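You operate a simulated robot arm through the tools that you are given. There is no shell and no other tool. Be economical: measure what you need, move in short steps, check, and stop when the job is done.

The job below is to be done with a simulated robot arm. You get a single attempt, and the scene is never put back.

Task
Spin the bolt from the red box in the bend tester.
Fine: blue knob to its green end and back to the start; bolt back in the box, lid shut.

It is judged by the outcome, as a careful person would: the job done as asked, and still so three seconds after it is handed in. It fails if anything else is knocked over, pushed out of place, dropped, spilled or broken. A push-on lid holds only when it is set on centred and level and pressed home; a screw cap is set on level and turned clockwise until tight.

Robot
A 6-joint arm with a two-finger parallel gripper, fixed in place. Base frame: the origin is at the foot of the arm, x ahead of it, y to its left, z up; the work surface is at about z = 0.009. Readings come in m, degrees, newtons and seconds.
With the tool pointing down near the work surface it reaches from about 0.12 to 0.5 m from the base axis. Its first joint turns from -72.0 to 72.0 degrees. Payload 0.65 kg.
The TCP is the grasp point between the finger pads, 0.025 m short of the fingertips. In the tool frame z runs along the fingers and y along their closing line. The gripper opens to 0.076 m. The fingers are 0.018 m wide and 0.01 m thick; the gripper's body (0.036 by 0.078 m) begins 0.045 m behind the TCP.
Orientation is told as [roll, pitch, yaw] about the base's x, y, z axes, in that order, counted from this pose: with the fingers straight down and closing along the base's y, the tool's x points along the base's -x, its y along +y and its z along -z.

Tools
- The arm moves only by the tool play_rows. Its argument "motion" is a list that holds one entry, the list of rows, each a list of 7 numbers: the turn, a rotation vector about the base's x, y, z in rad, then the shift along the base's x, y, z in cm, then the opening, from 0 (shut) to 1 (fully open). In form: [[[rx, ry, rz, tx, ty, tz, jaw], ...]]. A call has 1 to 12 rows; each row is the pose to reach, as a shift and turn from the pose commanded when the call began. Rows are played at 5 a second. More than 0.05 m and 8.6 degrees between two rows, or a gripper value outside its range, and nothing of the call is played. A pose out of reach is approached as far as the arm can. The call stops where the force on the tool passes 40 N (or 10 N more than at its start, if that is more) or the arm is blocked; 0.2 s more then pass. Each finger travels about 0.108 m/s and halts on what it meets, pressing with about 41 N; the grip force reading is that of the motor and also rises with nothing between the fingers. The clock runs only during rows and for 0.2 s after the last one: add rows that repeat a pose to give the fingers time. The reply holds the time, the measured pose of the TCP, the force on the tool along the base axes, the opening and the grip force, in the units named above and with some noise.
- Cameras (640 x 400 px; columns grow to the right, rows downward): "scene" is fixed at [0.0671, 0.2942, 0.4082]; the picture's right is [-0.62, -0.79, 0.00], its down [-0.46, 0.36, -0.81] and it looks along [0.64, -0.50, -0.58] (base axes); focal length 214 px, centre (320, 200). "wrist" rides on the gripper at [0.058, 0.011, -0.081] in the tool frame; the picture's right is [-0.18, 0.98, 0.00], its down [-0.75, -0.14, -0.64] and it looks along [-0.63, -0.12, 0.77] (tool axes); focal length 243 px, centre (320, 200). There is no depth. A picture from a camera that has moved, and an enlarged one, comes with that camera's place and axes in the base frame and with its lens. The place of the scene camera against the robot may be out by one fixed shift of up to 0.012 m in any direction.
- snapshot(camera): a new picture of that camera. It takes no simulated time.
- inspect(camera, box): a new picture of the part [left, top, right, bottom] of that camera's present view, enlarged. It takes no simulated time.
- hand_in(): hands the job in; it is judged then, once.

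Go step by step. Nothing tells you positions but the pictures and the camera data: compare them with the known pose of the tool, close in by small moves and look again before you grip or let go. The budget is 120 turns and 84 pictures, counting those below and the enlarged ones. Unless the task says otherwise, let go and move clear before handing in, and close with one line.

The tools are called after ">>>" as name(argument=value, ...) on one line, values as JSON. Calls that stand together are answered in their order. play_rows: Moves the arm, as the interface text tells. Its arguments: {"type":"object","properties":{"motion":{"type":"array","items":{"type":"array","items":{"type":"array","items":{"type":"number"}}}}},"required":["motion"]} The other tools are called the same way: snapshot (camera) takes a picture; inspect (camera, box) takes an enlarged picture of a part of a camera's view; hand_in () hands the job in.

At the start:

```text
time: 0.0
ee_pos: [0.2762, 0.0697, 0.3069]
orientation: [0.1, 0.0, 0.0]
wrist_force: [-0.1, -1.7, 0.0]
width: 0.076
gripper_force: 0.1
```

scene: 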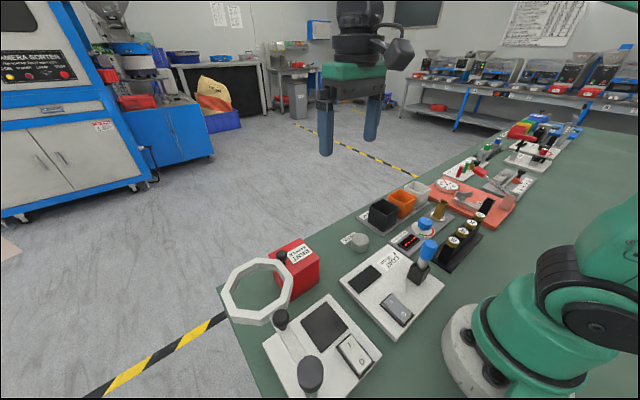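
wrist: 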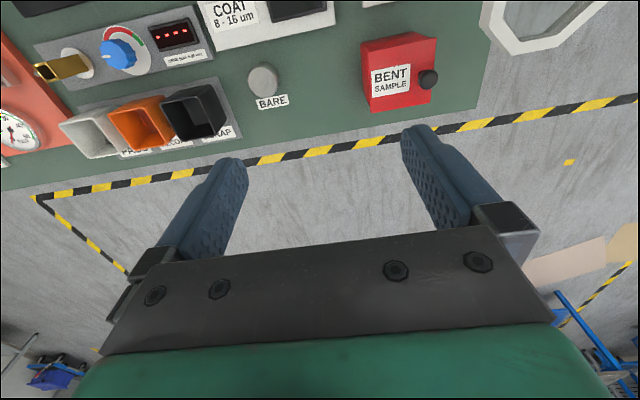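

I see a red box labelled "BENT SAMPLE" with a black knob, and several testers with knobs. I'll enlarge parts of the scene to understand them.

>>> inspect(camera="scene", box=[210, 220, 460, 400])

>>> inspect(camera="scene", box=[340, 110, 600, 280])

>>> inspect(camera="wrist", box=[0, 0, 500, 170])

```text
2.22 times, centred on (335, 310) of scene
camera zoom: at [0.0671, 0.2942, 0.4082], right [-0.62, -0.79, 0.0], down [-0.46, 0.36, -0.81], along [0.64, -0.5, -0.58], focal length 477 px, centre (287, -44)
```

zoom: 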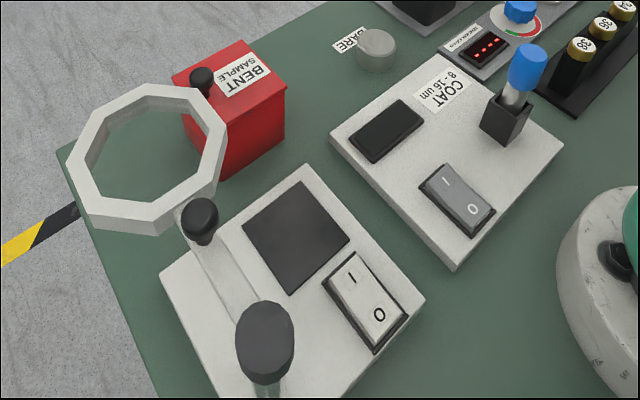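

```text
2.35 times, centred on (470, 195) of scene
camera zoom: at [0.0671, 0.2942, 0.4082], right [-0.62, -0.79, 0.0], down [-0.46, 0.36, -0.81], along [0.64, -0.5, -0.58], focal length 505 px, centre (-33, 212)
```

zoom: 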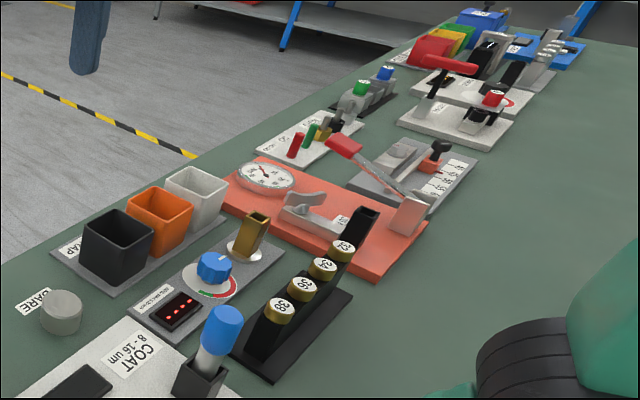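

```text
1.28 times, centred on (250, 85) of wrist
camera zoom: at [0.2184, 0.0804, 0.3864], right [0.18, 0.98, 0.0], down [0.75, -0.14, 0.64], along [0.63, -0.12, -0.77], focal length 311 px, centre (410, 347)
```

zoom: 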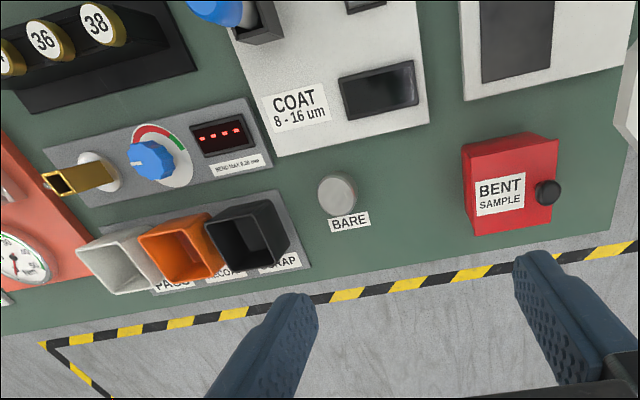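

The bend tester is the plate with the blue dial and brass chuck (about x 0.22, y −0.2). The red box is about (0.31, 0.16), with the magnifier ring nearby at about z 0.13. I'll take a closer look at the box first.

>>> play_rows(motion=[[[0, 0, 0, -2, 3, -2, 1], [0, 0, 0, -4, 5, -5, 1], [0, 0, 0, -6, 7, -8, 1], [0, 0, 0, -7, 7, -8, 1]]])

>>> snapshot(camera="wrist")

```text
time: 1.0
ee_pos: [0.2079, 0.1383, 0.2256]
orientation: [0.1, 0.1, 0.1]
wrist_force: [-0.3, 0.7, 0.2]
width: 0.0761
gripper_force: 0.0
```

```text
78 pictures are left
camera wrist: at [0.1485, 0.1505, 0.3062], right [0.18, 0.98, 0.0], down [0.75, -0.14, 0.64], along [0.63, -0.12, -0.77], focal length 243 px, centre (320, 200)
```

wrist: 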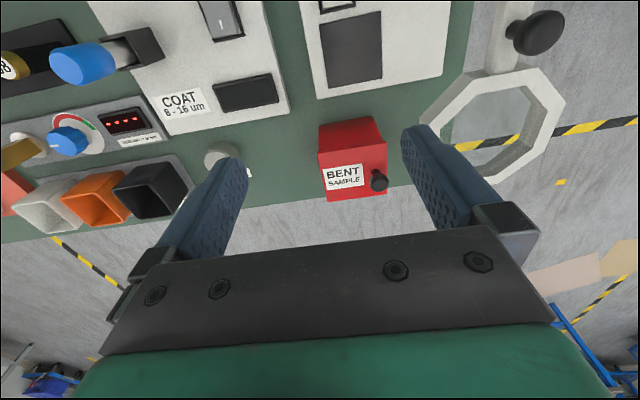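

>>> inspect(camera="wrist", box=[280, 100, 420, 210])

>>> inspect(camera="scene", box=[255, 220, 345, 310])

>>> inspect(camera="wrist", box=[0, 80, 200, 230])

```text
3.64 times, centred on (350, 155) of wrist
camera zoom: at [0.1485, 0.1505, 0.3062], right [0.18, 0.98, 0.0], down [0.75, -0.14, 0.64], along [0.63, -0.12, -0.77], focal length 882 px, centre (211, 364)
```

zoom: 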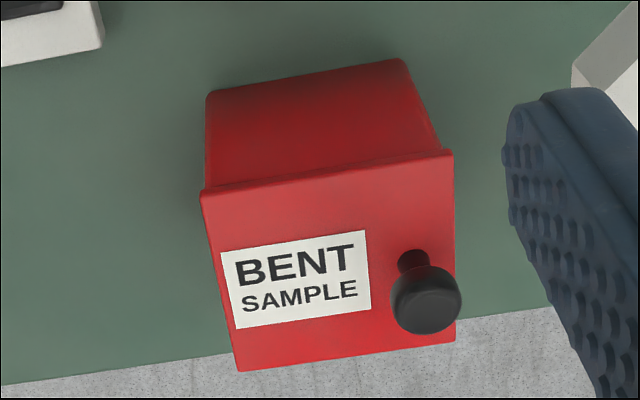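

```text
4.44 times, centred on (300, 265) of scene
camera zoom: at [0.0671, 0.2942, 0.4082], right [-0.62, -0.79, 0.0], down [-0.46, 0.36, -0.81], along [0.64, -0.5, -0.58], focal length 953 px, centre (409, -89)
```

zoom: 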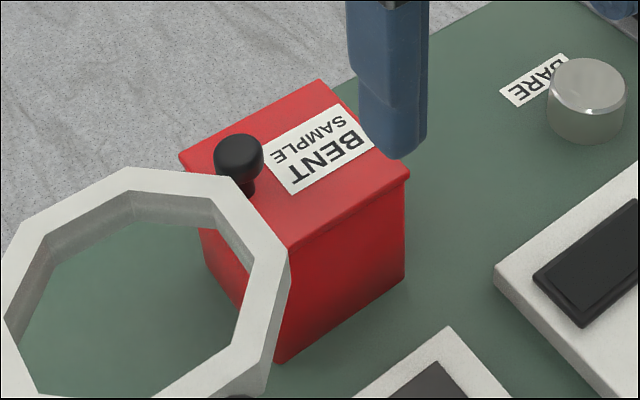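

```text
2.67 times, centred on (100, 155) of wrist
camera zoom: at [0.1485, 0.1505, 0.3062], right [0.18, 0.98, 0.0], down [0.75, -0.14, 0.64], along [0.63, -0.12, -0.77], focal length 647 px, centre (907, 320)
```

zoom: 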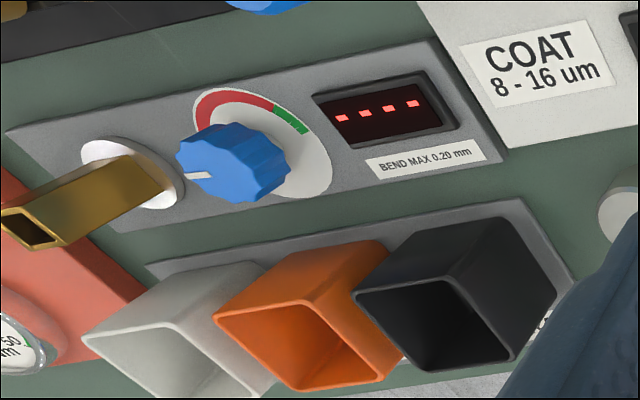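

The lid is about 7 cm square, centred near (0.309, 0.159) with its top at z≈0.075, and the knob is at (0.309, 0.184, 0.09) near the +y edge. I'll turn the gripper 90° so it closes along x, and hover above the knob.

>>> play_rows(motion=[[[0, 0, 0.143, 1, 0.4, 0, 1], [0, 0, 0.286, 2, 0.8, 0, 1], [0, 0, 0.428, 3, 1.2, 0, 1], [0, 0, 0.571, 4, 1.6, 0, 1], [0, 0, 0.714, 5, 2, 0, 1], [0, 0, 0.857, 6, 2.5, -1, 1], [0, 0, 1.0, 7, 3, -2, 1], [0, 0, 1.142, 8, 3.5, -3, 1], [0, 0, 1.285, 9, 4, -4, 1], [0, 0, 1.428, 10.1, 4.6, -5, 1], [0, 0, 1.5708, 10.1, 4.6, -6, 1]]])

>>> snapshot(camera="wrist")

>>> snapshot(camera="scene")

```text
time: 3.4
ee_pos: [0.3081, 0.1851, 0.1666]
orientation: [0.1, 0.1, 90.3]
wrist_force: [0.3, -0.1, 1.0]
width: 0.076
gripper_force: 0.0
```

```text
74 pictures are left
camera wrist: at [0.2969, 0.1273, 0.2462], right [-0.98, 0.18, 0.0], down [0.14, 0.75, 0.64], along [0.12, 0.63, -0.77], focal length 243 px, centre (320, 200)
```

wrist: 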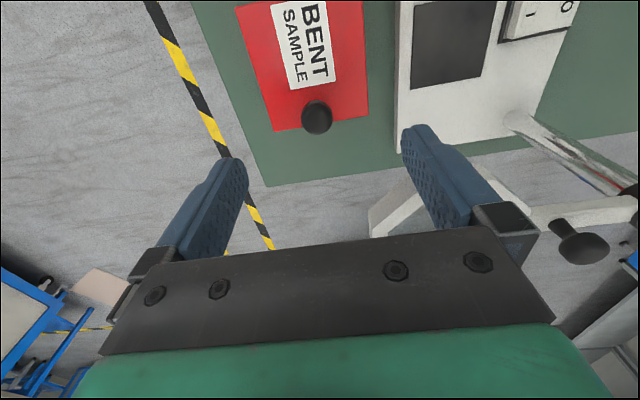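

```text
73 pictures are left
```

scene: 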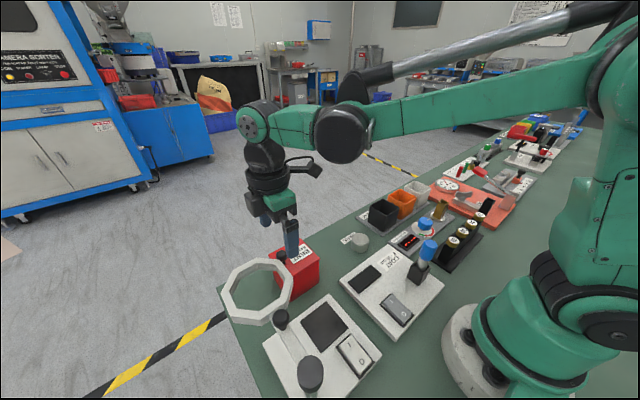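

The gripper is over the knob; the lid top is at z≈0.075 and the knob head spans roughly 0.083–0.10. I'll descend so the tips clear the lid and grip the head.

>>> play_rows(motion=[[[0, 0, 0, 0.1, 0, -2, 0.8], [0, 0, 0, 0.15, 0, -4, 0.6], [0, 0, 0, 0.15, 0, -5.5, 0.6], [0, 0, 0, 0.15, 0, -6.2, 0.6]]])

>>> snapshot(camera="wrist")

>>> inspect(camera="scene", box=[240, 200, 340, 300])

```text
time: 4.4
ee_pos: [0.3092, 0.1858, 0.1043]
orientation: [0.0, 0.0, 90.0]
wrist_force: [0.4, -0.1, 0.3]
width: 0.0456
gripper_force: 0.1
```

```text
72 pictures are left
camera wrist: at [0.2984, 0.1272, 0.1841], right [-0.98, 0.18, 0.0], down [0.14, 0.75, 0.64], along [0.12, 0.63, -0.77], focal length 243 px, centre (320, 200)
```

wrist: 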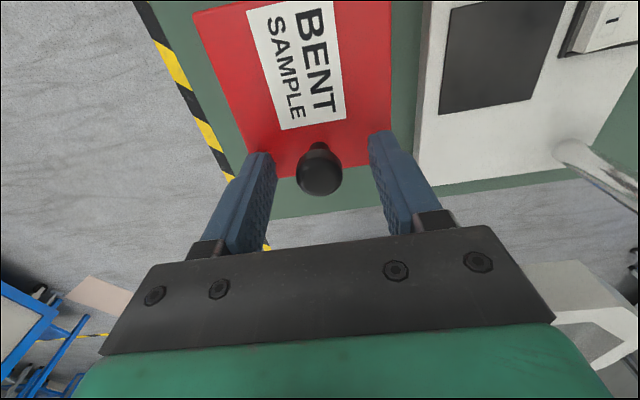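

```text
4.00 times, centred on (290, 250) of scene
camera zoom: at [0.0671, 0.2942, 0.4082], right [-0.62, -0.79, 0.0], down [-0.46, 0.36, -0.81], along [0.64, -0.5, -0.58], focal length 858 px, centre (440, 0)
```

zoom: 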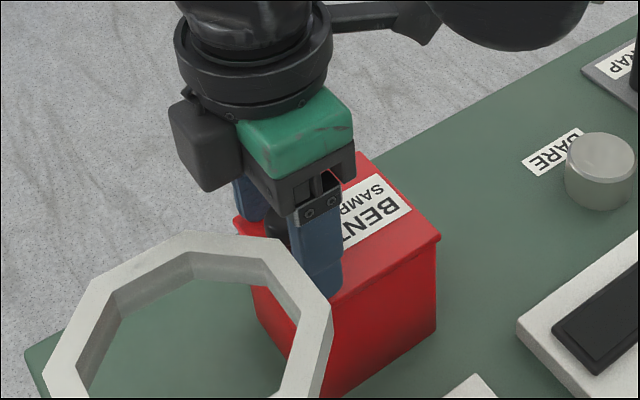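

Fingers straddle the knob. I'll close on it.

>>> play_rows(motion=[[[0, 0, 0, 0, 0, 0, 0.3], [0, 0, 0, 0, 0, 0, 0.1], [0, 0, 0, 0, 0, 0, 0.1]]])

```text
time: 5.2
ee_pos: [0.3095, 0.1854, 0.1052]
orientation: [0.0, 0.1, 90.0]
wrist_force: [1.4, 0.2, -9.9]
width: 0.0197
gripper_force: 37.2
```

Gripped at 2 cm. I'll lift a little to learn whether the lid is hinged or loose.

>>> play_rows(motion=[[[0, 0, 0, 0, 0, 0.4, 0.1], [0, 0, 0, 0, 0, 0.8, 0.1], [0, 0, 0, 0, 0, 1.2, 0.1]]])

>>> snapshot(camera="wrist")

>>> inspect(camera="scene", box=[240, 200, 340, 300])

```text
time: 6.0
ee_pos: [0.3099, 0.1849, 0.1176]
orientation: [0.0, 0.0, 90.0]
wrist_force: [2.3, 2.9, -33.2]
width: 0.0194
gripper_force: 37.6
```

```text
70 pictures are left
camera wrist: at [0.2985, 0.1269, 0.196], right [-0.98, 0.18, 0.0], down [0.14, 0.75, 0.64], along [0.12, 0.63, -0.77], focal length 243 px, centre (320, 200)
```

wrist: 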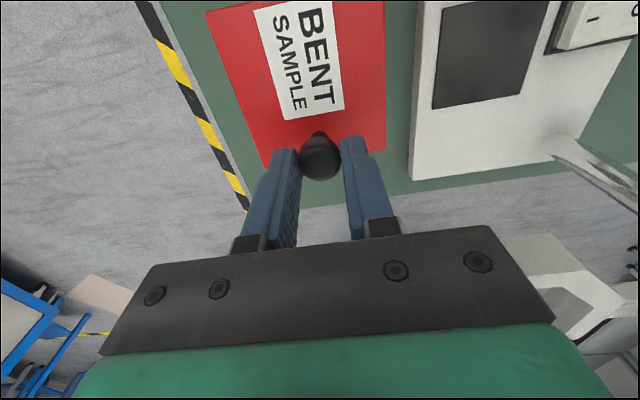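

```text
4.00 times, centred on (290, 250) of scene
camera zoom: at [0.0672, 0.2942, 0.4082], right [-0.62, -0.79, 0.0], down [-0.46, 0.36, -0.81], along [0.64, -0.5, -0.58], focal length 858 px, centre (440, 0)
```

zoom: 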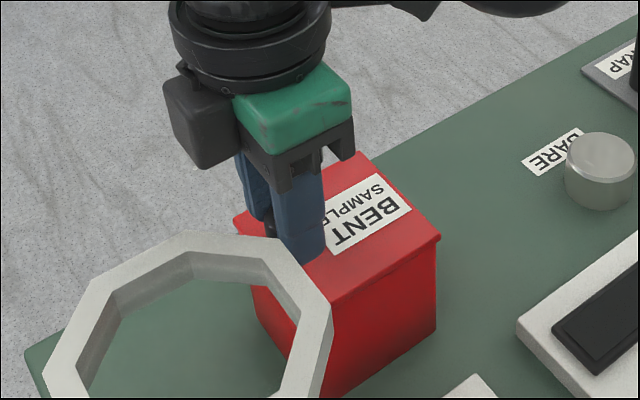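

The lid did not rise; the fingers slipped upward at about 33 N, so it isn't simply a free hinge, and the box is fixed. I'll regrip lower and probe for sideways sliding.

>>> play_rows(motion=[[[0, 0, 0, 0, 0, 0, 0.5], [0, 0, 0, 0, 0, -0.8, 0.5], [0, 0, 0, 0, 0, -1.5, 0.5], [0, 0, 0, 0, 0, -1.5, 0.1], [0, 0, 0, 0, 0, -1.5, 0.1], [0, 0, 0, 0, 0, -1.5, 0.1]]])

>>> play_rows(motion=[[[0, 0, 0, 0, 0.3, 0, 0.1], [0, 0, 0, 0, 0.6, 0, 0.1]]])

>>> snapshot(camera="wrist")

```text
time: 6.9
ee_pos: [0.3091, 0.1848, 0.1023]
orientation: [0.1, -0.1, 89.9]
wrist_force: [-1.5, 0.3, 15.8]
width: 0.0194
gripper_force: 6.7
stopped in row 4: the force on the tool passed its limit (the readings are from after the stop); the commanded pose is now the measured one
```

```text
time: 7.5
ee_pos: [0.3097, 0.1919, 0.1027]
orientation: [0.0, 0.0, 90.1]
wrist_force: [0.6, -0.6, 34.9]
width: 0.0197
gripper_force: 37.2
```

```text
68 pictures are left
camera wrist: at [0.2985, 0.1327, 0.183], right [-0.98, 0.18, 0.0], down [0.14, 0.75, 0.64], along [0.12, 0.63, -0.77], focal length 243 px, centre (320, 200)
```

wrist: 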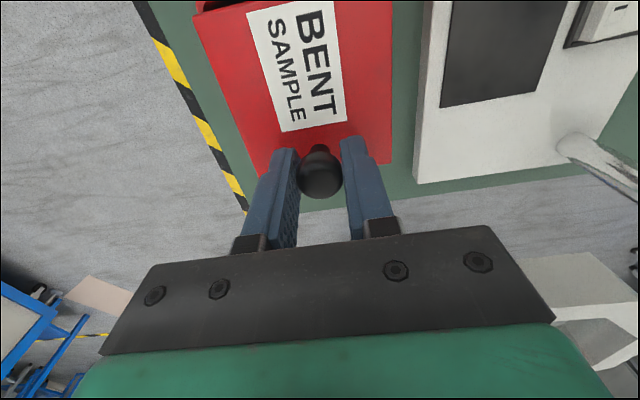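

The lid slides toward +y easily (a gap shows at the −y end). I'll ease up slightly to relieve the downward press, and slide on in small steps, watching the ring.

>>> play_rows(motion=[[[0, 0, 0, 0, 0, 0.2, 0.1], [0, 0, 0, 0, 0.5, 0.2, 0.1], [0, 0, 0, 0, 1, 0.2, 0.1], [0, 0, 0, 0, 1.5, 0.2, 0.1], [0, 0, 0, 0, 2, 0.2, 0.1]]])

>>> snapshot(camera="wrist")

>>> inspect(camera="scene", box=[210, 190, 350, 350])

```text
time: 8.4
ee_pos: [0.3109, 0.1989, 0.1036]
orientation: [0.3, 0.5, 90.0]
wrist_force: [-0.5, -11.3, -3.4]
width: 0.0196
gripper_force: 37.1
stopped in row 4: the force on the tool passed its limit (the readings are from after the stop); the commanded pose is now the measured one
```

```text
67 pictures are left
camera wrist: at [0.2988, 0.1416, 0.1851], right [-0.98, 0.18, 0.0], down [0.14, 0.76, 0.64], along [0.11, 0.63, -0.77], focal length 243 px, centre (320, 200)
```

wrist: 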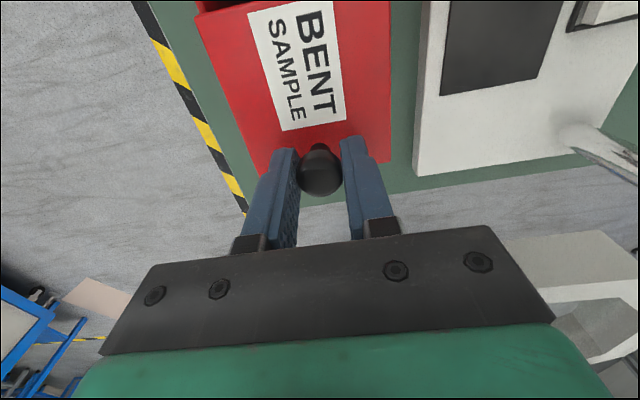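

```text
2.50 times, centred on (280, 270) of scene
camera zoom: at [0.0671, 0.2941, 0.4082], right [-0.62, -0.79, 0.0], down [-0.46, 0.36, -0.81], along [0.64, -0.5, -0.58], focal length 536 px, centre (420, 25)
```

zoom: 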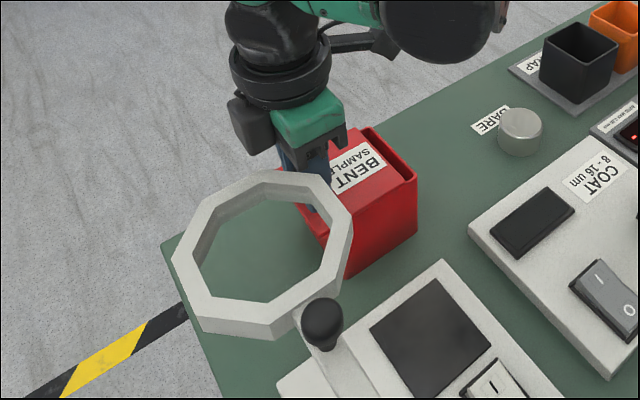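

The slide stopped at about 1.4 cm of opening, perhaps binding from my upward pull, or something near the ring. I'll release, rise and look.

>>> play_rows(motion=[[[0, 0, 0, 0, 0, 0, 0.4], [0, 0, 0, 0, 0, 0, 0.4], [0, 0, 0, 0, 0, 4, 0.4], [0, 0, 0, 0, -3, 7, 0.4], [0, 0, 0, 0, -6, 9, 0.4]]])

>>> snapshot(camera="wrist")

>>> inspect(camera="scene", box=[210, 220, 350, 350])

```text
time: 9.6
ee_pos: [0.3095, 0.1396, 0.1946]
orientation: [0.2, 0.5, 90.0]
wrist_force: [-0.2, -0.2, 0.1]
width: 0.0304
gripper_force: 0.1
```

```text
65 pictures are left
camera wrist: at [0.2987, 0.0818, 0.2752], right [-0.98, 0.18, 0.0], down [0.14, 0.76, 0.64], along [0.11, 0.63, -0.77], focal length 243 px, centre (320, 200)
```

wrist: 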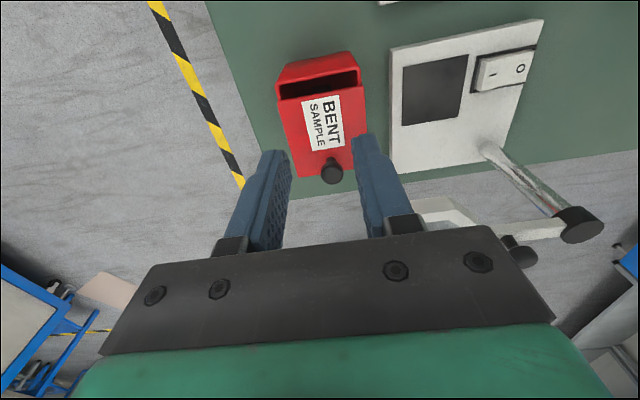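

```text
3.08 times, centred on (280, 285) of scene
camera zoom: at [0.0671, 0.2942, 0.4082], right [-0.62, -0.79, 0.0], down [-0.46, 0.36, -0.81], along [0.64, -0.5, -0.58], focal length 660 px, centre (443, -62)
```

zoom: 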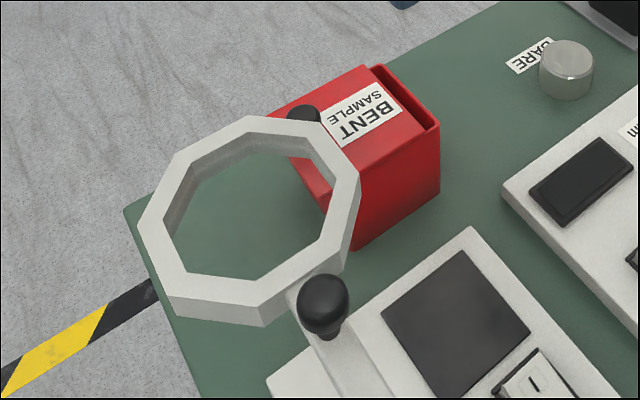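

It is a sliding lid, now open about 1.4 cm; the ring is untouched. I'll close the fingers and push the knob from its −y side.

>>> play_rows(motion=[[[0, 0, 0, 0.2, 1.5, -3, 0], [0, 0, 0, 0.2, 3.0, -6, 0], [0, 0, 0, 0.2, 3.1, -8.8, 0], [0, 0, 0, 0.2, 3.6, -8.8, 0], [0, 0, 0, 0.2, 4.1, -8.8, 0], [0, 0, 0, 0.2, 4.6, -8.8, 0]]])

>>> snapshot(camera="wrist")

```text
time: 11.0
ee_pos: [0.3135, 0.1852, 0.1058]
orientation: [0.1, 0.4, 90.1]
wrist_force: [0.6, -0.7, -1.5]
width: 0.0
gripper_force: 23.6
```

```text
63 pictures are left
camera wrist: at [0.301, 0.1277, 0.187], right [-0.98, 0.18, 0.0], down [0.14, 0.76, 0.64], along [0.12, 0.63, -0.77], focal length 243 px, centre (320, 200)
```

wrist: 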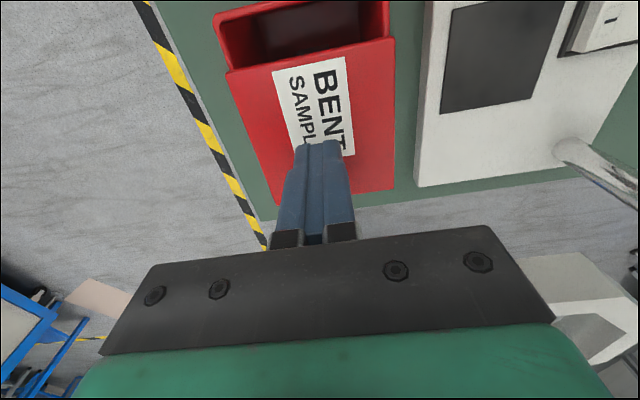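

Pushing works with negligible force. I'll continue.

>>> play_rows(motion=[[[0, 0, 0, 0, 0.5, 0, 0], [0, 0, 0, 0, 1.0, 0, 0], [0, 0, 0, 0, 1.5, 0, 0], [0, 0, 0, 0, 2.0, 0, 0], [0, 0, 0, 0, 2.5, 0, 0]]])

>>> snapshot(camera="wrist")

>>> inspect(camera="scene", box=[210, 200, 350, 350])

```text
time: 12.1
ee_pos: [0.3138, 0.2024, 0.1064]
orientation: [0.1, 1.0, 89.9]
wrist_force: [3.8, -7.5, -0.6]
width: 0.0
gripper_force: 23.6
stopped in row 5: the force on the tool passed its limit (the readings are from after the stop); the commanded pose is now the measured one
```

```text
62 pictures are left
camera wrist: at [0.3023, 0.1455, 0.1877], right [-0.98, 0.19, 0.0], down [0.14, 0.76, 0.63], along [0.12, 0.62, -0.78], focal length 243 px, centre (320, 200)
```

wrist: 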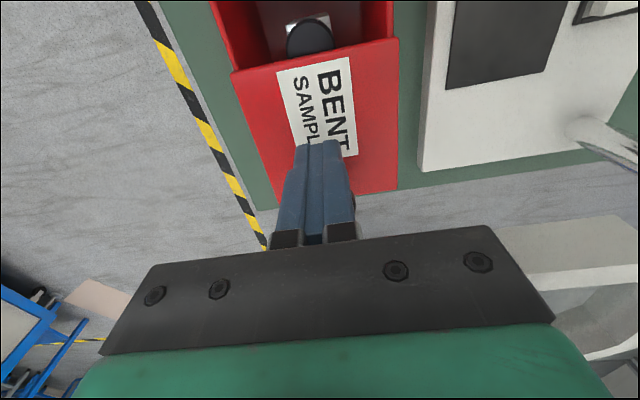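

```text
2.67 times, centred on (280, 275) of scene
camera zoom: at [0.0671, 0.2942, 0.4082], right [-0.62, -0.79, 0.0], down [-0.46, 0.36, -0.81], along [0.64, -0.5, -0.58], focal length 572 px, centre (427, 0)
```

zoom: 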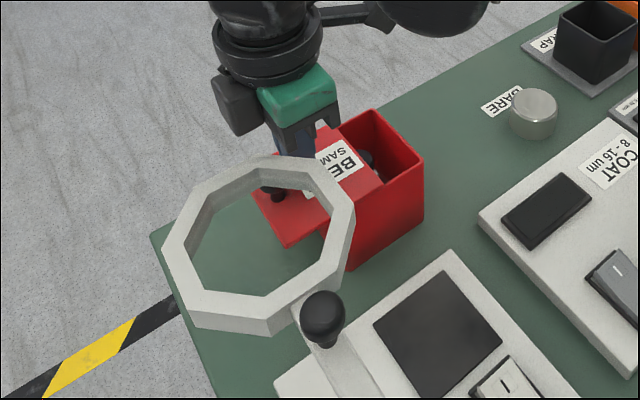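

The stop at y≈0.20 is likely the gripper body meeting the ring, so I back off. The box is open enough to show the bolt; let me look from above.

>>> play_rows(motion=[[[0, 0, 0, 0, -0.8, 0, 0], [0, 0, 0, 0, -2, 3, 0], [0, 0, 0, 0, -6, 7, 0.3], [0, 0, 0, 0, -9, 9, 0.6], [0, 0, 0, 0, -10, 9, 1]]])

>>> snapshot(camera="wrist")

>>> inspect(camera="scene", box=[210, 210, 350, 350])

```text
refused: row 3 steps farther than a row can; nothing moved
```

```text
60 pictures are left
camera wrist: at [0.3023, 0.1455, 0.1877], right [-0.98, 0.19, 0.0], down [0.14, 0.76, 0.63], along [0.12, 0.62, -0.78], focal length 243 px, centre (320, 200)
```

wrist: 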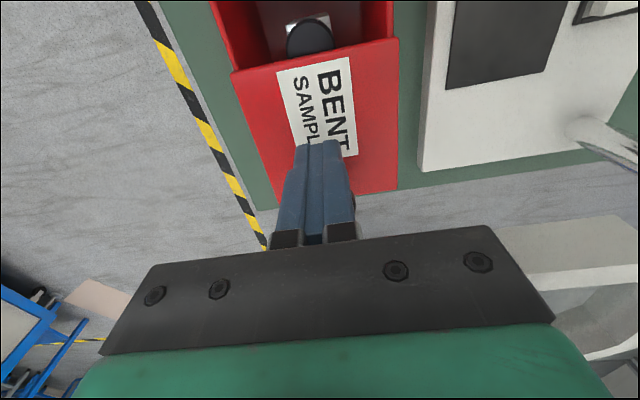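

```text
2.86 times, centred on (280, 280) of scene
camera zoom: at [0.0671, 0.2942, 0.4082], right [-0.62, -0.79, 0.0], down [-0.46, 0.36, -0.81], along [0.64, -0.5, -0.58], focal length 613 px, centre (434, -29)
```

zoom: 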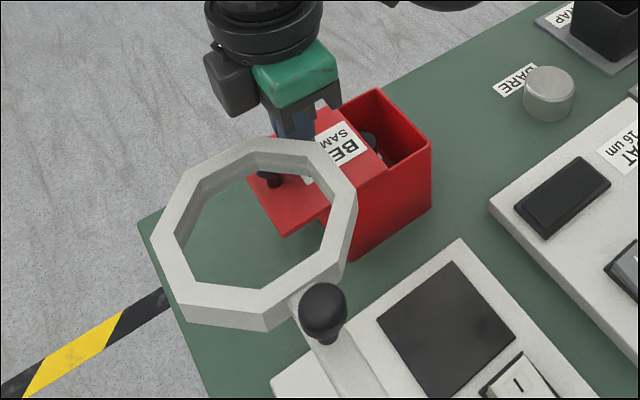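

I'll redo the retreat with smaller steps.

>>> play_rows(motion=[[[0, 0, 0, 0, -1, 0, 0], [0, 0, 0, 0, -2, 3, 0], [0, 0, 0, 0, -4, 6, 0.3], [0, 0, 0, 0, -6, 9, 0.6], [0, 0, 0, 0, -10, 9, 1], [0, 0, 0, 0, -10, 9, 1]]])

>>> snapshot(camera="wrist")

>>> inspect(camera="scene", box=[210, 210, 350, 350])

```text
time: 13.5
ee_pos: [0.3141, 0.1036, 0.1976]
orientation: [0.4, 1.0, 90.0]
wrist_force: [-0.4, 0.2, -0.3]
width: 0.076
gripper_force: 0.1
```

```text
58 pictures are left
camera wrist: at [0.3027, 0.0466, 0.2771], right [-0.98, 0.19, 0.0], down [0.14, 0.76, 0.63], along [0.12, 0.62, -0.78], focal length 243 px, centre (320, 200)
```

wrist: 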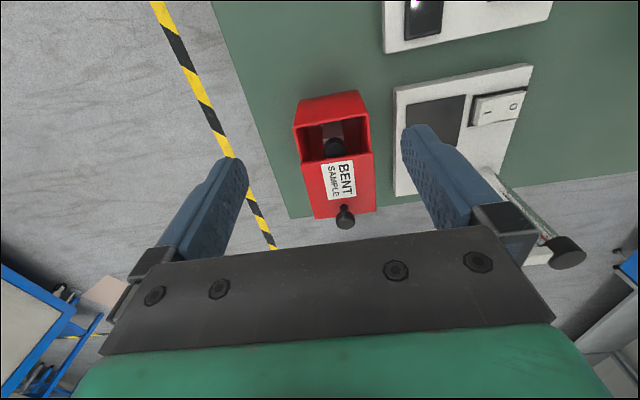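

```text
2.86 times, centred on (280, 280) of scene
camera zoom: at [0.0671, 0.2941, 0.4082], right [-0.62, -0.79, 0.0], down [-0.46, 0.36, -0.81], along [0.64, -0.5, -0.58], focal length 613 px, centre (434, -29)
```

zoom: 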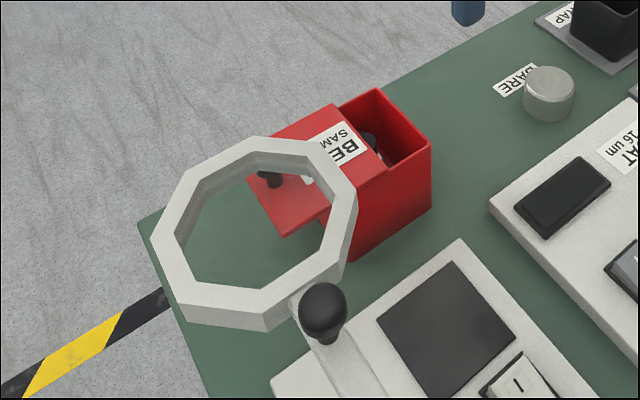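

The bolt stands upright in the box near (0.309, 0.16). I'll zoom to judge its height and shape.

>>> inspect(camera="wrist", box=[280, 80, 400, 180])

>>> inspect(camera="scene", box=[285, 225, 335, 270])

```text
4.00 times, centred on (340, 130) of wrist
camera zoom: at [0.3027, 0.0466, 0.2771], right [-0.98, 0.19, 0.0], down [0.14, 0.76, 0.63], along [0.12, 0.62, -0.78], focal length 970 px, centre (240, 480)
```

zoom: 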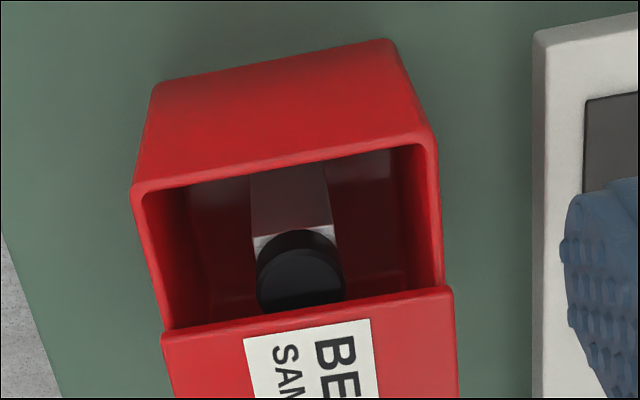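

```text
8.89 times, centred on (310, 248) of scene
camera zoom: at [0.0671, 0.2941, 0.4082], right [-0.62, -0.79, 0.0], down [-0.46, 0.36, -0.81], along [0.64, -0.5, -0.58], focal length 1906 px, centre (409, -222)
```

zoom: 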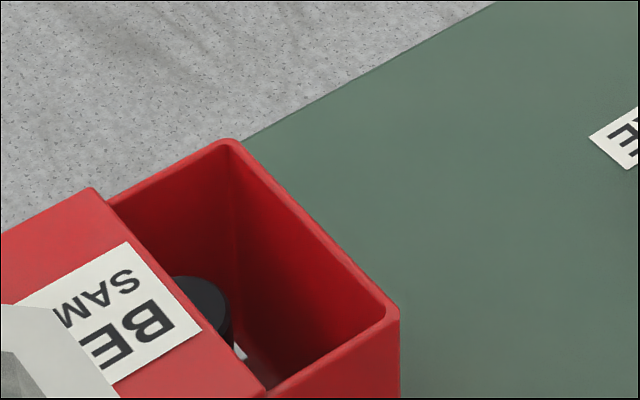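

The head top is about z 0.065, just below the lid plane. I'll push the lid's −y edge (not the knob) with closed fingertips at z≈0.0725, which keeps the gripper clear of the ring.

>>> play_rows(motion=[[[-0.007, -0.0175, 0, -0.3, 2, -3, 0], [-0.007, -0.0175, 0, -0.3, 4, -6, 0], [-0.007, -0.0175, 0, -0.3, 4.2, -9, 0], [-0.007, -0.0175, 0, -0.3, 4.2, -10, 0], [-0.007, -0.0175, 0, -0.3, 4.2, -10, 0]]])

>>> snapshot(camera="wrist")

```text
time: 14.7
ee_pos: [0.311, 0.1452, 0.098]
orientation: [-0.9, 1.3, 89.9]
wrist_force: [-0.6, 0.3, -0.1]
width: 0.0
gripper_force: 23.6
```

```text
54 pictures are left
camera wrist: at [0.298, 0.0889, 0.1779], right [-0.98, 0.19, -0.02], down [0.13, 0.77, 0.63], along [0.13, 0.61, -0.78], focal length 243 px, centre (320, 200)
```

wrist: 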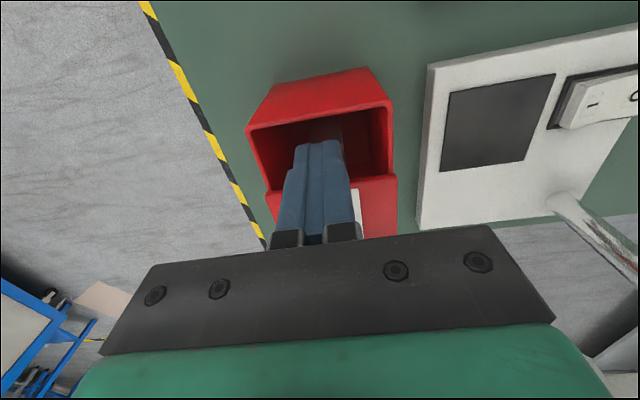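

Positioned inside the opening behind the lid edge. I'll correct the slight tilt and push +y.

>>> play_rows(motion=[[[0.0227, 0.0157, 0, 0, 0, 0, 0], [0.0227, 0.0157, 0, 0, 0.6, 0, 0], [0.0227, 0.0157, 0, 0, 1.2, 0, 0], [0.0227, 0.0157, 0, 0, 1.8, 0, 0], [0.0227, 0.0157, 0, 0, 2.4, 0, 0], [0.0227, 0.0157, 0, 0, 3.0, 0, 0], [0.0227, 0.0157, 0, 0, 3.5, 0, 0]]])

>>> inspect(camera="scene", box=[210, 210, 350, 350])

```text
time: 16.3
ee_pos: [0.3097, 0.1793, 0.0965]
orientation: [0.0, 0.0, 89.9]
wrist_force: [0.2, -0.5, -1.1]
width: 0.0001
gripper_force: 23.2
```

```text
2.86 times, centred on (280, 280) of scene
camera zoom: at [0.0671, 0.2942, 0.4082], right [-0.62, -0.79, 0.0], down [-0.46, 0.36, -0.81], along [0.64, -0.5, -0.58], focal length 613 px, centre (434, -29)
```

zoom: 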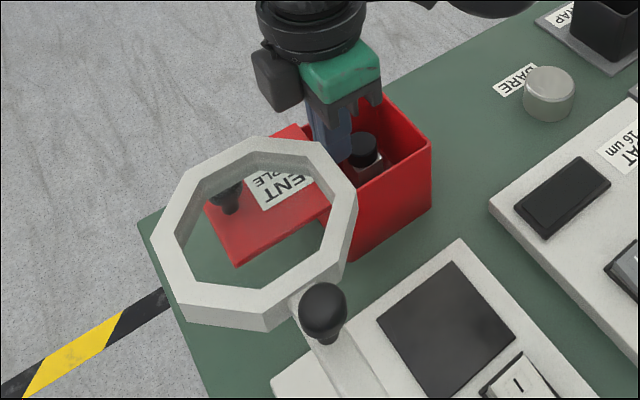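

The lid is now open about 6.5 cm and the bolt is exposed. I'll back away (−y first, then up) and view it.

>>> play_rows(motion=[[[0, 0, 0, 0, -0.6, 0, 0], [0, 0, 0, 0, -1, 3, 0.2], [0, 0, 0, 0, -2.5, 6, 0.6], [0, 0, 0, 0, -5, 8, 0.8], [0, 0, 0, 0, -6, 8, 0.8]]])

>>> inspect(camera="wrist", box=[250, 60, 410, 240])

>>> inspect(camera="scene", box=[270, 220, 340, 290])

```text
time: 17.5
ee_pos: [0.3099, 0.1194, 0.1771]
orientation: [0.1, 0.0, 89.9]
wrist_force: [-0.8, -0.3, -0.1]
width: 0.0608
gripper_force: 0.0
```

```text
2.22 times, centred on (330, 150) of wrist
camera zoom: at [0.2987, 0.0618, 0.2573], right [-0.98, 0.19, 0.0], down [0.14, 0.75, 0.64], along [0.12, 0.63, -0.77], focal length 539 px, centre (298, 311)
```

zoom: 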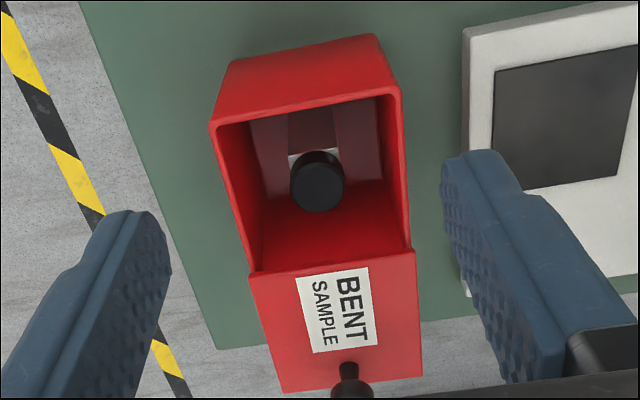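

```text
5.71 times, centred on (305, 255) of scene
camera zoom: at [0.0671, 0.2942, 0.4082], right [-0.62, -0.79, 0.0], down [-0.46, 0.36, -0.81], along [0.64, -0.5, -0.58], focal length 1226 px, centre (406, -114)
```

zoom: 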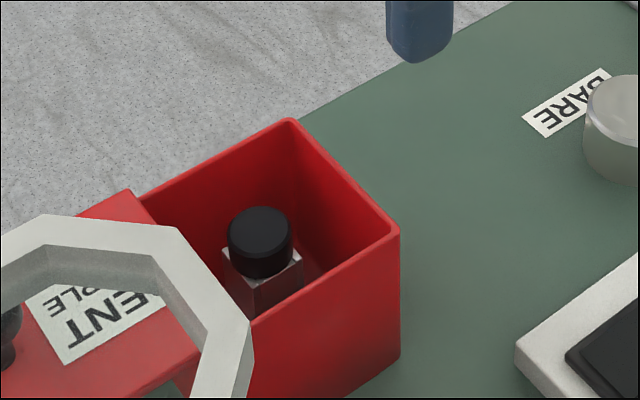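

The bolt has a square chrome shank and a round black cap, cap top at about (0.3095, 0.1585, 0.065). I'll hover above it first with a narrowed opening, then check.

>>> play_rows(motion=[[[0, 0, 0, 0, 2, -2, 0.5], [0, 0, 0, 0, 3.9, -4, 0.47], [0, 0, 0, 0, 3.9, -6.5, 0.47], [0, 0, 0, 0, 3.9, -7.5, 0.47]]])

>>> snapshot(camera="wrist")

>>> inspect(camera="scene", box=[250, 210, 340, 290])

```text
time: 18.5
ee_pos: [0.3098, 0.1581, 0.1016]
orientation: [0.1, 0.1, 89.9]
wrist_force: [-0.5, 0.5, 0.3]
width: 0.0358
gripper_force: 0.0
```

```text
50 pictures are left
camera wrist: at [0.299, 0.1007, 0.1815], right [-0.98, 0.19, 0.0], down [0.14, 0.75, 0.64], along [0.12, 0.63, -0.77], focal length 243 px, centre (320, 200)
```

wrist: 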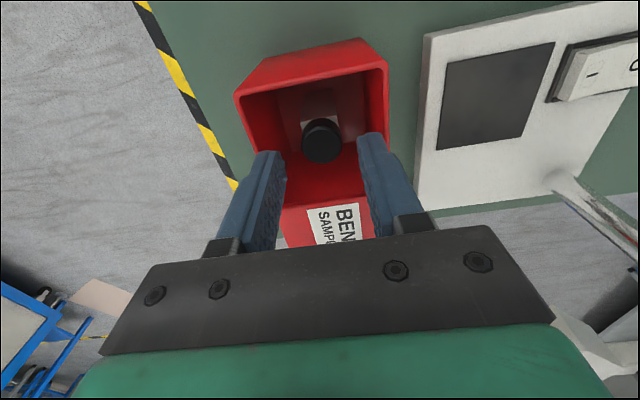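

```text
5.00 times, centred on (295, 250) of scene
camera zoom: at [0.0671, 0.2942, 0.4082], right [-0.62, -0.79, 0.0], down [-0.46, 0.36, -0.81], along [0.64, -0.5, -0.58], focal length 1072 px, centre (445, -50)
```

zoom: 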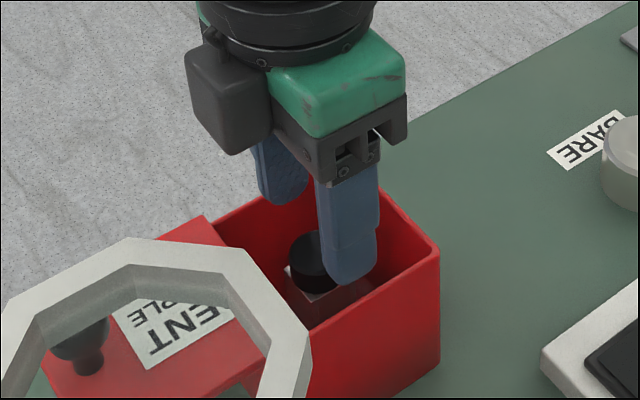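

The fingers straddle the cap correctly. Descend and close.

>>> play_rows(motion=[[[0, 0, 0, -0.05, -0.1, -1.2, 0.47], [0, 0, 0, -0.05, -0.1, -2.4, 0.47], [0, 0, 0, -0.05, -0.1, -2.4, 0.25], [0, 0, 0, -0.05, -0.1, -2.4, 0.1], [0, 0, 0, -0.05, -0.1, -2.4, 0.1]]])

>>> inspect(camera="wrist", box=[200, 40, 440, 240])

```text
time: 19.7
ee_pos: [0.3098, 0.1579, 0.078]
orientation: [-0.1, -0.1, 90.0]
wrist_force: [2.2, -0.4, 4.1]
width: 0.0208
gripper_force: 37.9
```

```text
2.00 times, centred on (320, 140) of wrist
camera zoom: at [0.2982, 0.0996, 0.1575], right [-0.98, 0.19, 0.0], down [0.14, 0.75, 0.64], along [0.12, 0.63, -0.77], focal length 485 px, centre (320, 320)
```

zoom: 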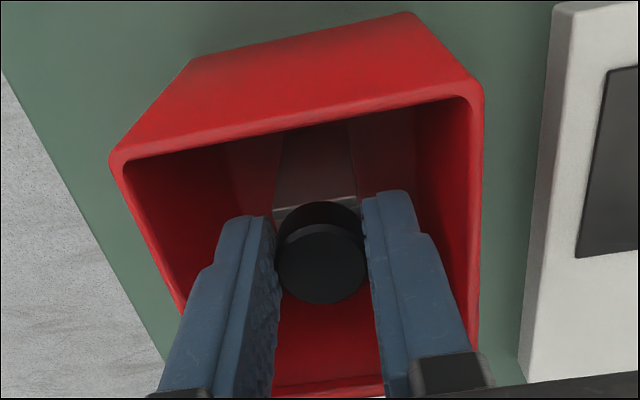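

Gripped at 20.8 mm on the cap. Lifting straight up.

>>> play_rows(motion=[[[0, 0, 0, 0, 0, 0.5, 0.1], [0, 0, 0, 0, 0, 2, 0.1], [0, 0, 0, 0, 0, 5, 0.1], [0, 0, 0, 0, 0, 8.5, 0.1], [0, 0, 0, 0, 0, 12, 0.1]]])

>>> inspect(camera="scene", box=[230, 150, 350, 290])

>>> snapshot(camera="wrist")

```text
time: 20.9
ee_pos: [0.31, 0.1591, 0.1958]
orientation: [0.1, 0.0, 89.9]
wrist_force: [-0.6, -0.3, -0.8]
width: 0.0205
gripper_force: 38.2
```

```text
2.86 times, centred on (290, 220) of scene
camera zoom: at [0.0671, 0.2942, 0.4082], right [-0.62, -0.79, 0.0], down [-0.46, 0.36, -0.81], along [0.64, -0.5, -0.58], focal length 613 px, centre (406, 143)
```

zoom: 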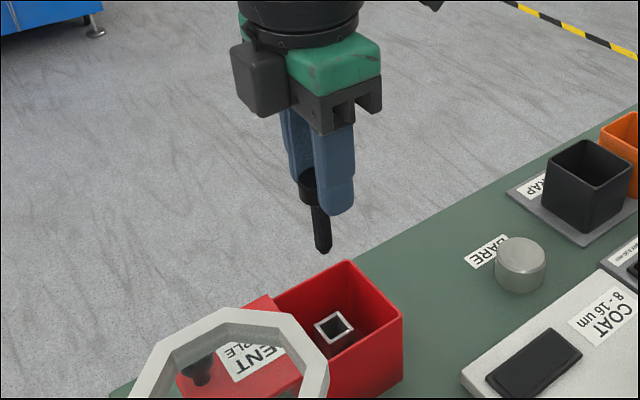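

```text
46 pictures are left
camera wrist: at [0.2983, 0.1001, 0.2768], right [-0.98, 0.19, 0.0], down [0.14, 0.75, 0.64], along [0.12, 0.63, -0.77], focal length 243 px, centre (320, 200)
```

wrist: 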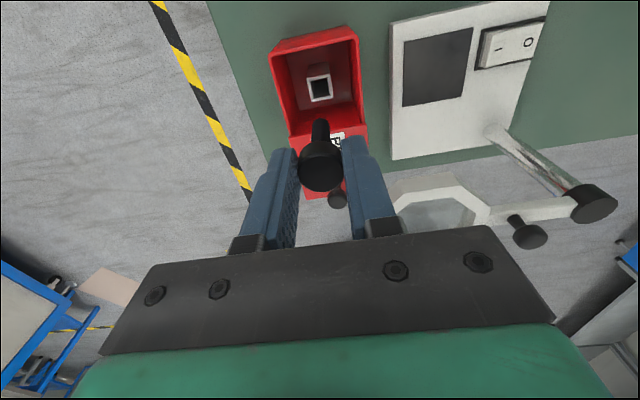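

The bolt is out: a cap with a slim round shank about 4 cm long. I'll carry it to the bend tester area at height, turning back to yaw 0 on the way.

>>> play_rows(motion=[[[0, 0, -0.143, -1.1, -3.4, 1, 0.1], [0, 0, -0.286, -2.2, -6.8, 2, 0.1], [0, 0, -0.428, -3.3, -10.2, 2, 0.1], [0, 0, -0.571, -4.4, -13.6, 2, 0.1], [0, 0, -0.714, -5.5, -17, 2, 0.1], [0, 0, -0.857, -6.6, -20.4, 2, 0.1], [0, 0, -1.0, -7.7, -23.8, 2, 0.1], [0, 0, -1.142, -8.8, -27.2, 2, 0.1], [0, 0, -1.285, -9.9, -30.6, 2, 0.1], [0, 0, -1.428, -11, -34, 2, 0.1], [0, 0, -1.5708, -12, -36.9, 2, 0.1]]])

>>> snapshot(camera="wrist")

>>> snapshot(camera="scene")

```text
time: 23.3
ee_pos: [0.1898, -0.2109, 0.2159]
orientation: [0.2, 0.2, -0.3]
wrist_force: [0.1, -0.4, -0.1]
width: 0.0206
gripper_force: 38.1
```

```text
45 pictures are left
camera wrist: at [0.1301, -0.1998, 0.2965], right [0.19, 0.98, 0.0], down [0.75, -0.14, 0.64], along [0.63, -0.12, -0.77], focal length 243 px, centre (320, 200)
```

wrist: 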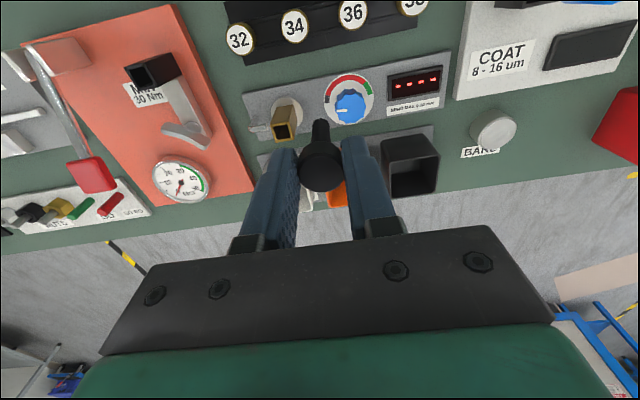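

```text
44 pictures are left
```

scene: 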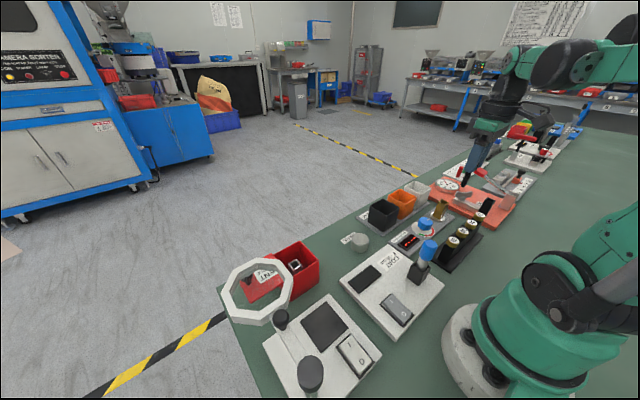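

>>> inspect(camera="wrist", box=[235, 55, 445, 185])

```text
3.05 times, centred on (340, 120) of wrist
camera zoom: at [0.1301, -0.1998, 0.2965], right [0.19, 0.98, 0.0], down [0.75, -0.14, 0.64], along [0.63, -0.12, -0.77], focal length 739 px, centre (259, 444)
```

zoom: 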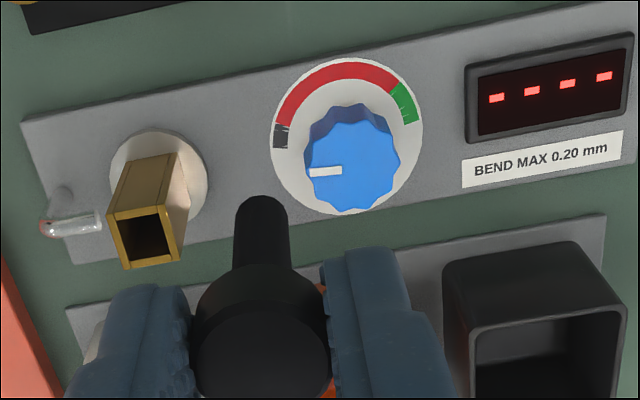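

The dial runs black (start, left) through red to green (right end), turning clockwise from above; the pointer is at the start. The chuck tube top is at about (0.227, −0.256, 0.0615). I'll hover the bolt tip above it.

>>> play_rows(motion=[[[0, 0, 0, 1.2, -1.5, -1, 0.1], [0, 0, 0, 2.5, -3, -3, 0.1], [0, 0, 0, 3.7, -4.5, -5.5, 0.1], [0, 0, 0, 3.7, -4.5, -6.8, 0.1], [0, 0, 0, 3.7, -4.5, -6.8, 0.1]]])

>>> inspect(camera="wrist", box=[200, 20, 440, 220])

>>> inspect(camera="scene", box=[390, 150, 490, 250])

```text
time: 24.5
ee_pos: [0.2261, -0.2572, 0.1485]
orientation: [0.0, 0.0, 0.0]
wrist_force: [0.8, 0.7, -0.8]
width: 0.0205
gripper_force: 38.3
```

```text
2.00 times, centred on (320, 120) of wrist
camera zoom: at [0.1677, -0.2451, 0.2296], right [0.19, 0.98, 0.0], down [0.75, -0.14, 0.64], along [0.63, -0.12, -0.77], focal length 485 px, centre (320, 360)
```

zoom: 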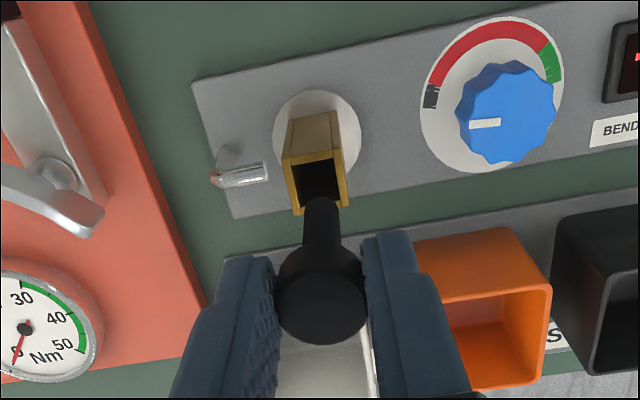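

```text
4.00 times, centred on (440, 200) of scene
camera zoom: at [0.0671, 0.2942, 0.4082], right [-0.62, -0.79, 0.0], down [-0.46, 0.36, -0.81], along [0.64, -0.5, -0.58], focal length 858 px, centre (-160, 200)
```

zoom: 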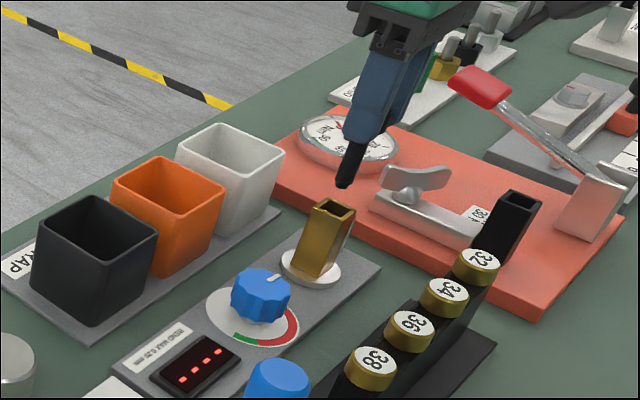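

Well aligned; a 2 mm shift in x, and lower until the tip is just inside the tube.

>>> play_rows(motion=[[[0, 0, 0, 0.2, 0, -1, 0.1], [0, 0, 0, 0.2, 0, -2, 0.1], [0, 0, 0, 0.2, 0, -2.6, 0.1], [0, 0, 0, 0.2, 0, -2.6, 0.1]]])

>>> inspect(camera="wrist", box=[220, 60, 420, 220])

>>> inspect(camera="scene", box=[405, 160, 475, 230])

```text
time: 25.5
ee_pos: [0.2292, -0.2558, 0.1234]
orientation: [0.1, -0.1, 0.0]
wrist_force: [-5.7, -0.5, -1.1]
width: 0.0209
gripper_force: 38.4
```

```text
2.50 times, centred on (320, 140) of wrist
camera zoom: at [0.1698, -0.2446, 0.2034], right [0.19, 0.98, 0.0], down [0.75, -0.14, 0.64], along [0.63, -0.12, -0.77], focal length 606 px, centre (320, 350)
```

zoom: 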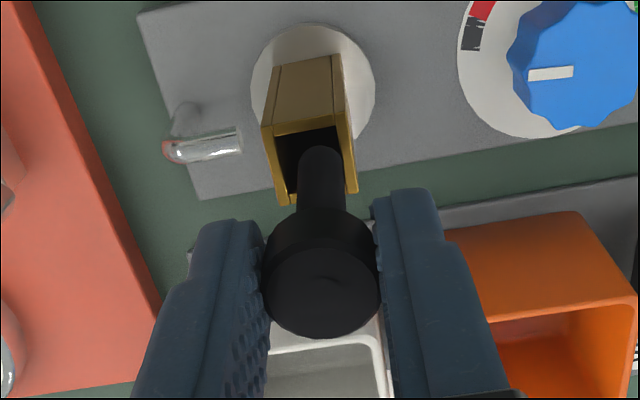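

```text
5.71 times, centred on (440, 195) of scene
camera zoom: at [0.0671, 0.2942, 0.4082], right [-0.62, -0.79, 0.0], down [-0.46, 0.36, -0.81], along [0.64, -0.5, -0.58], focal length 1226 px, centre (-366, 229)
```

zoom: 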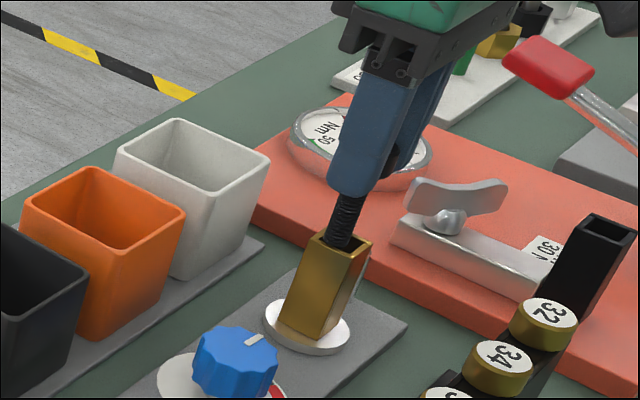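

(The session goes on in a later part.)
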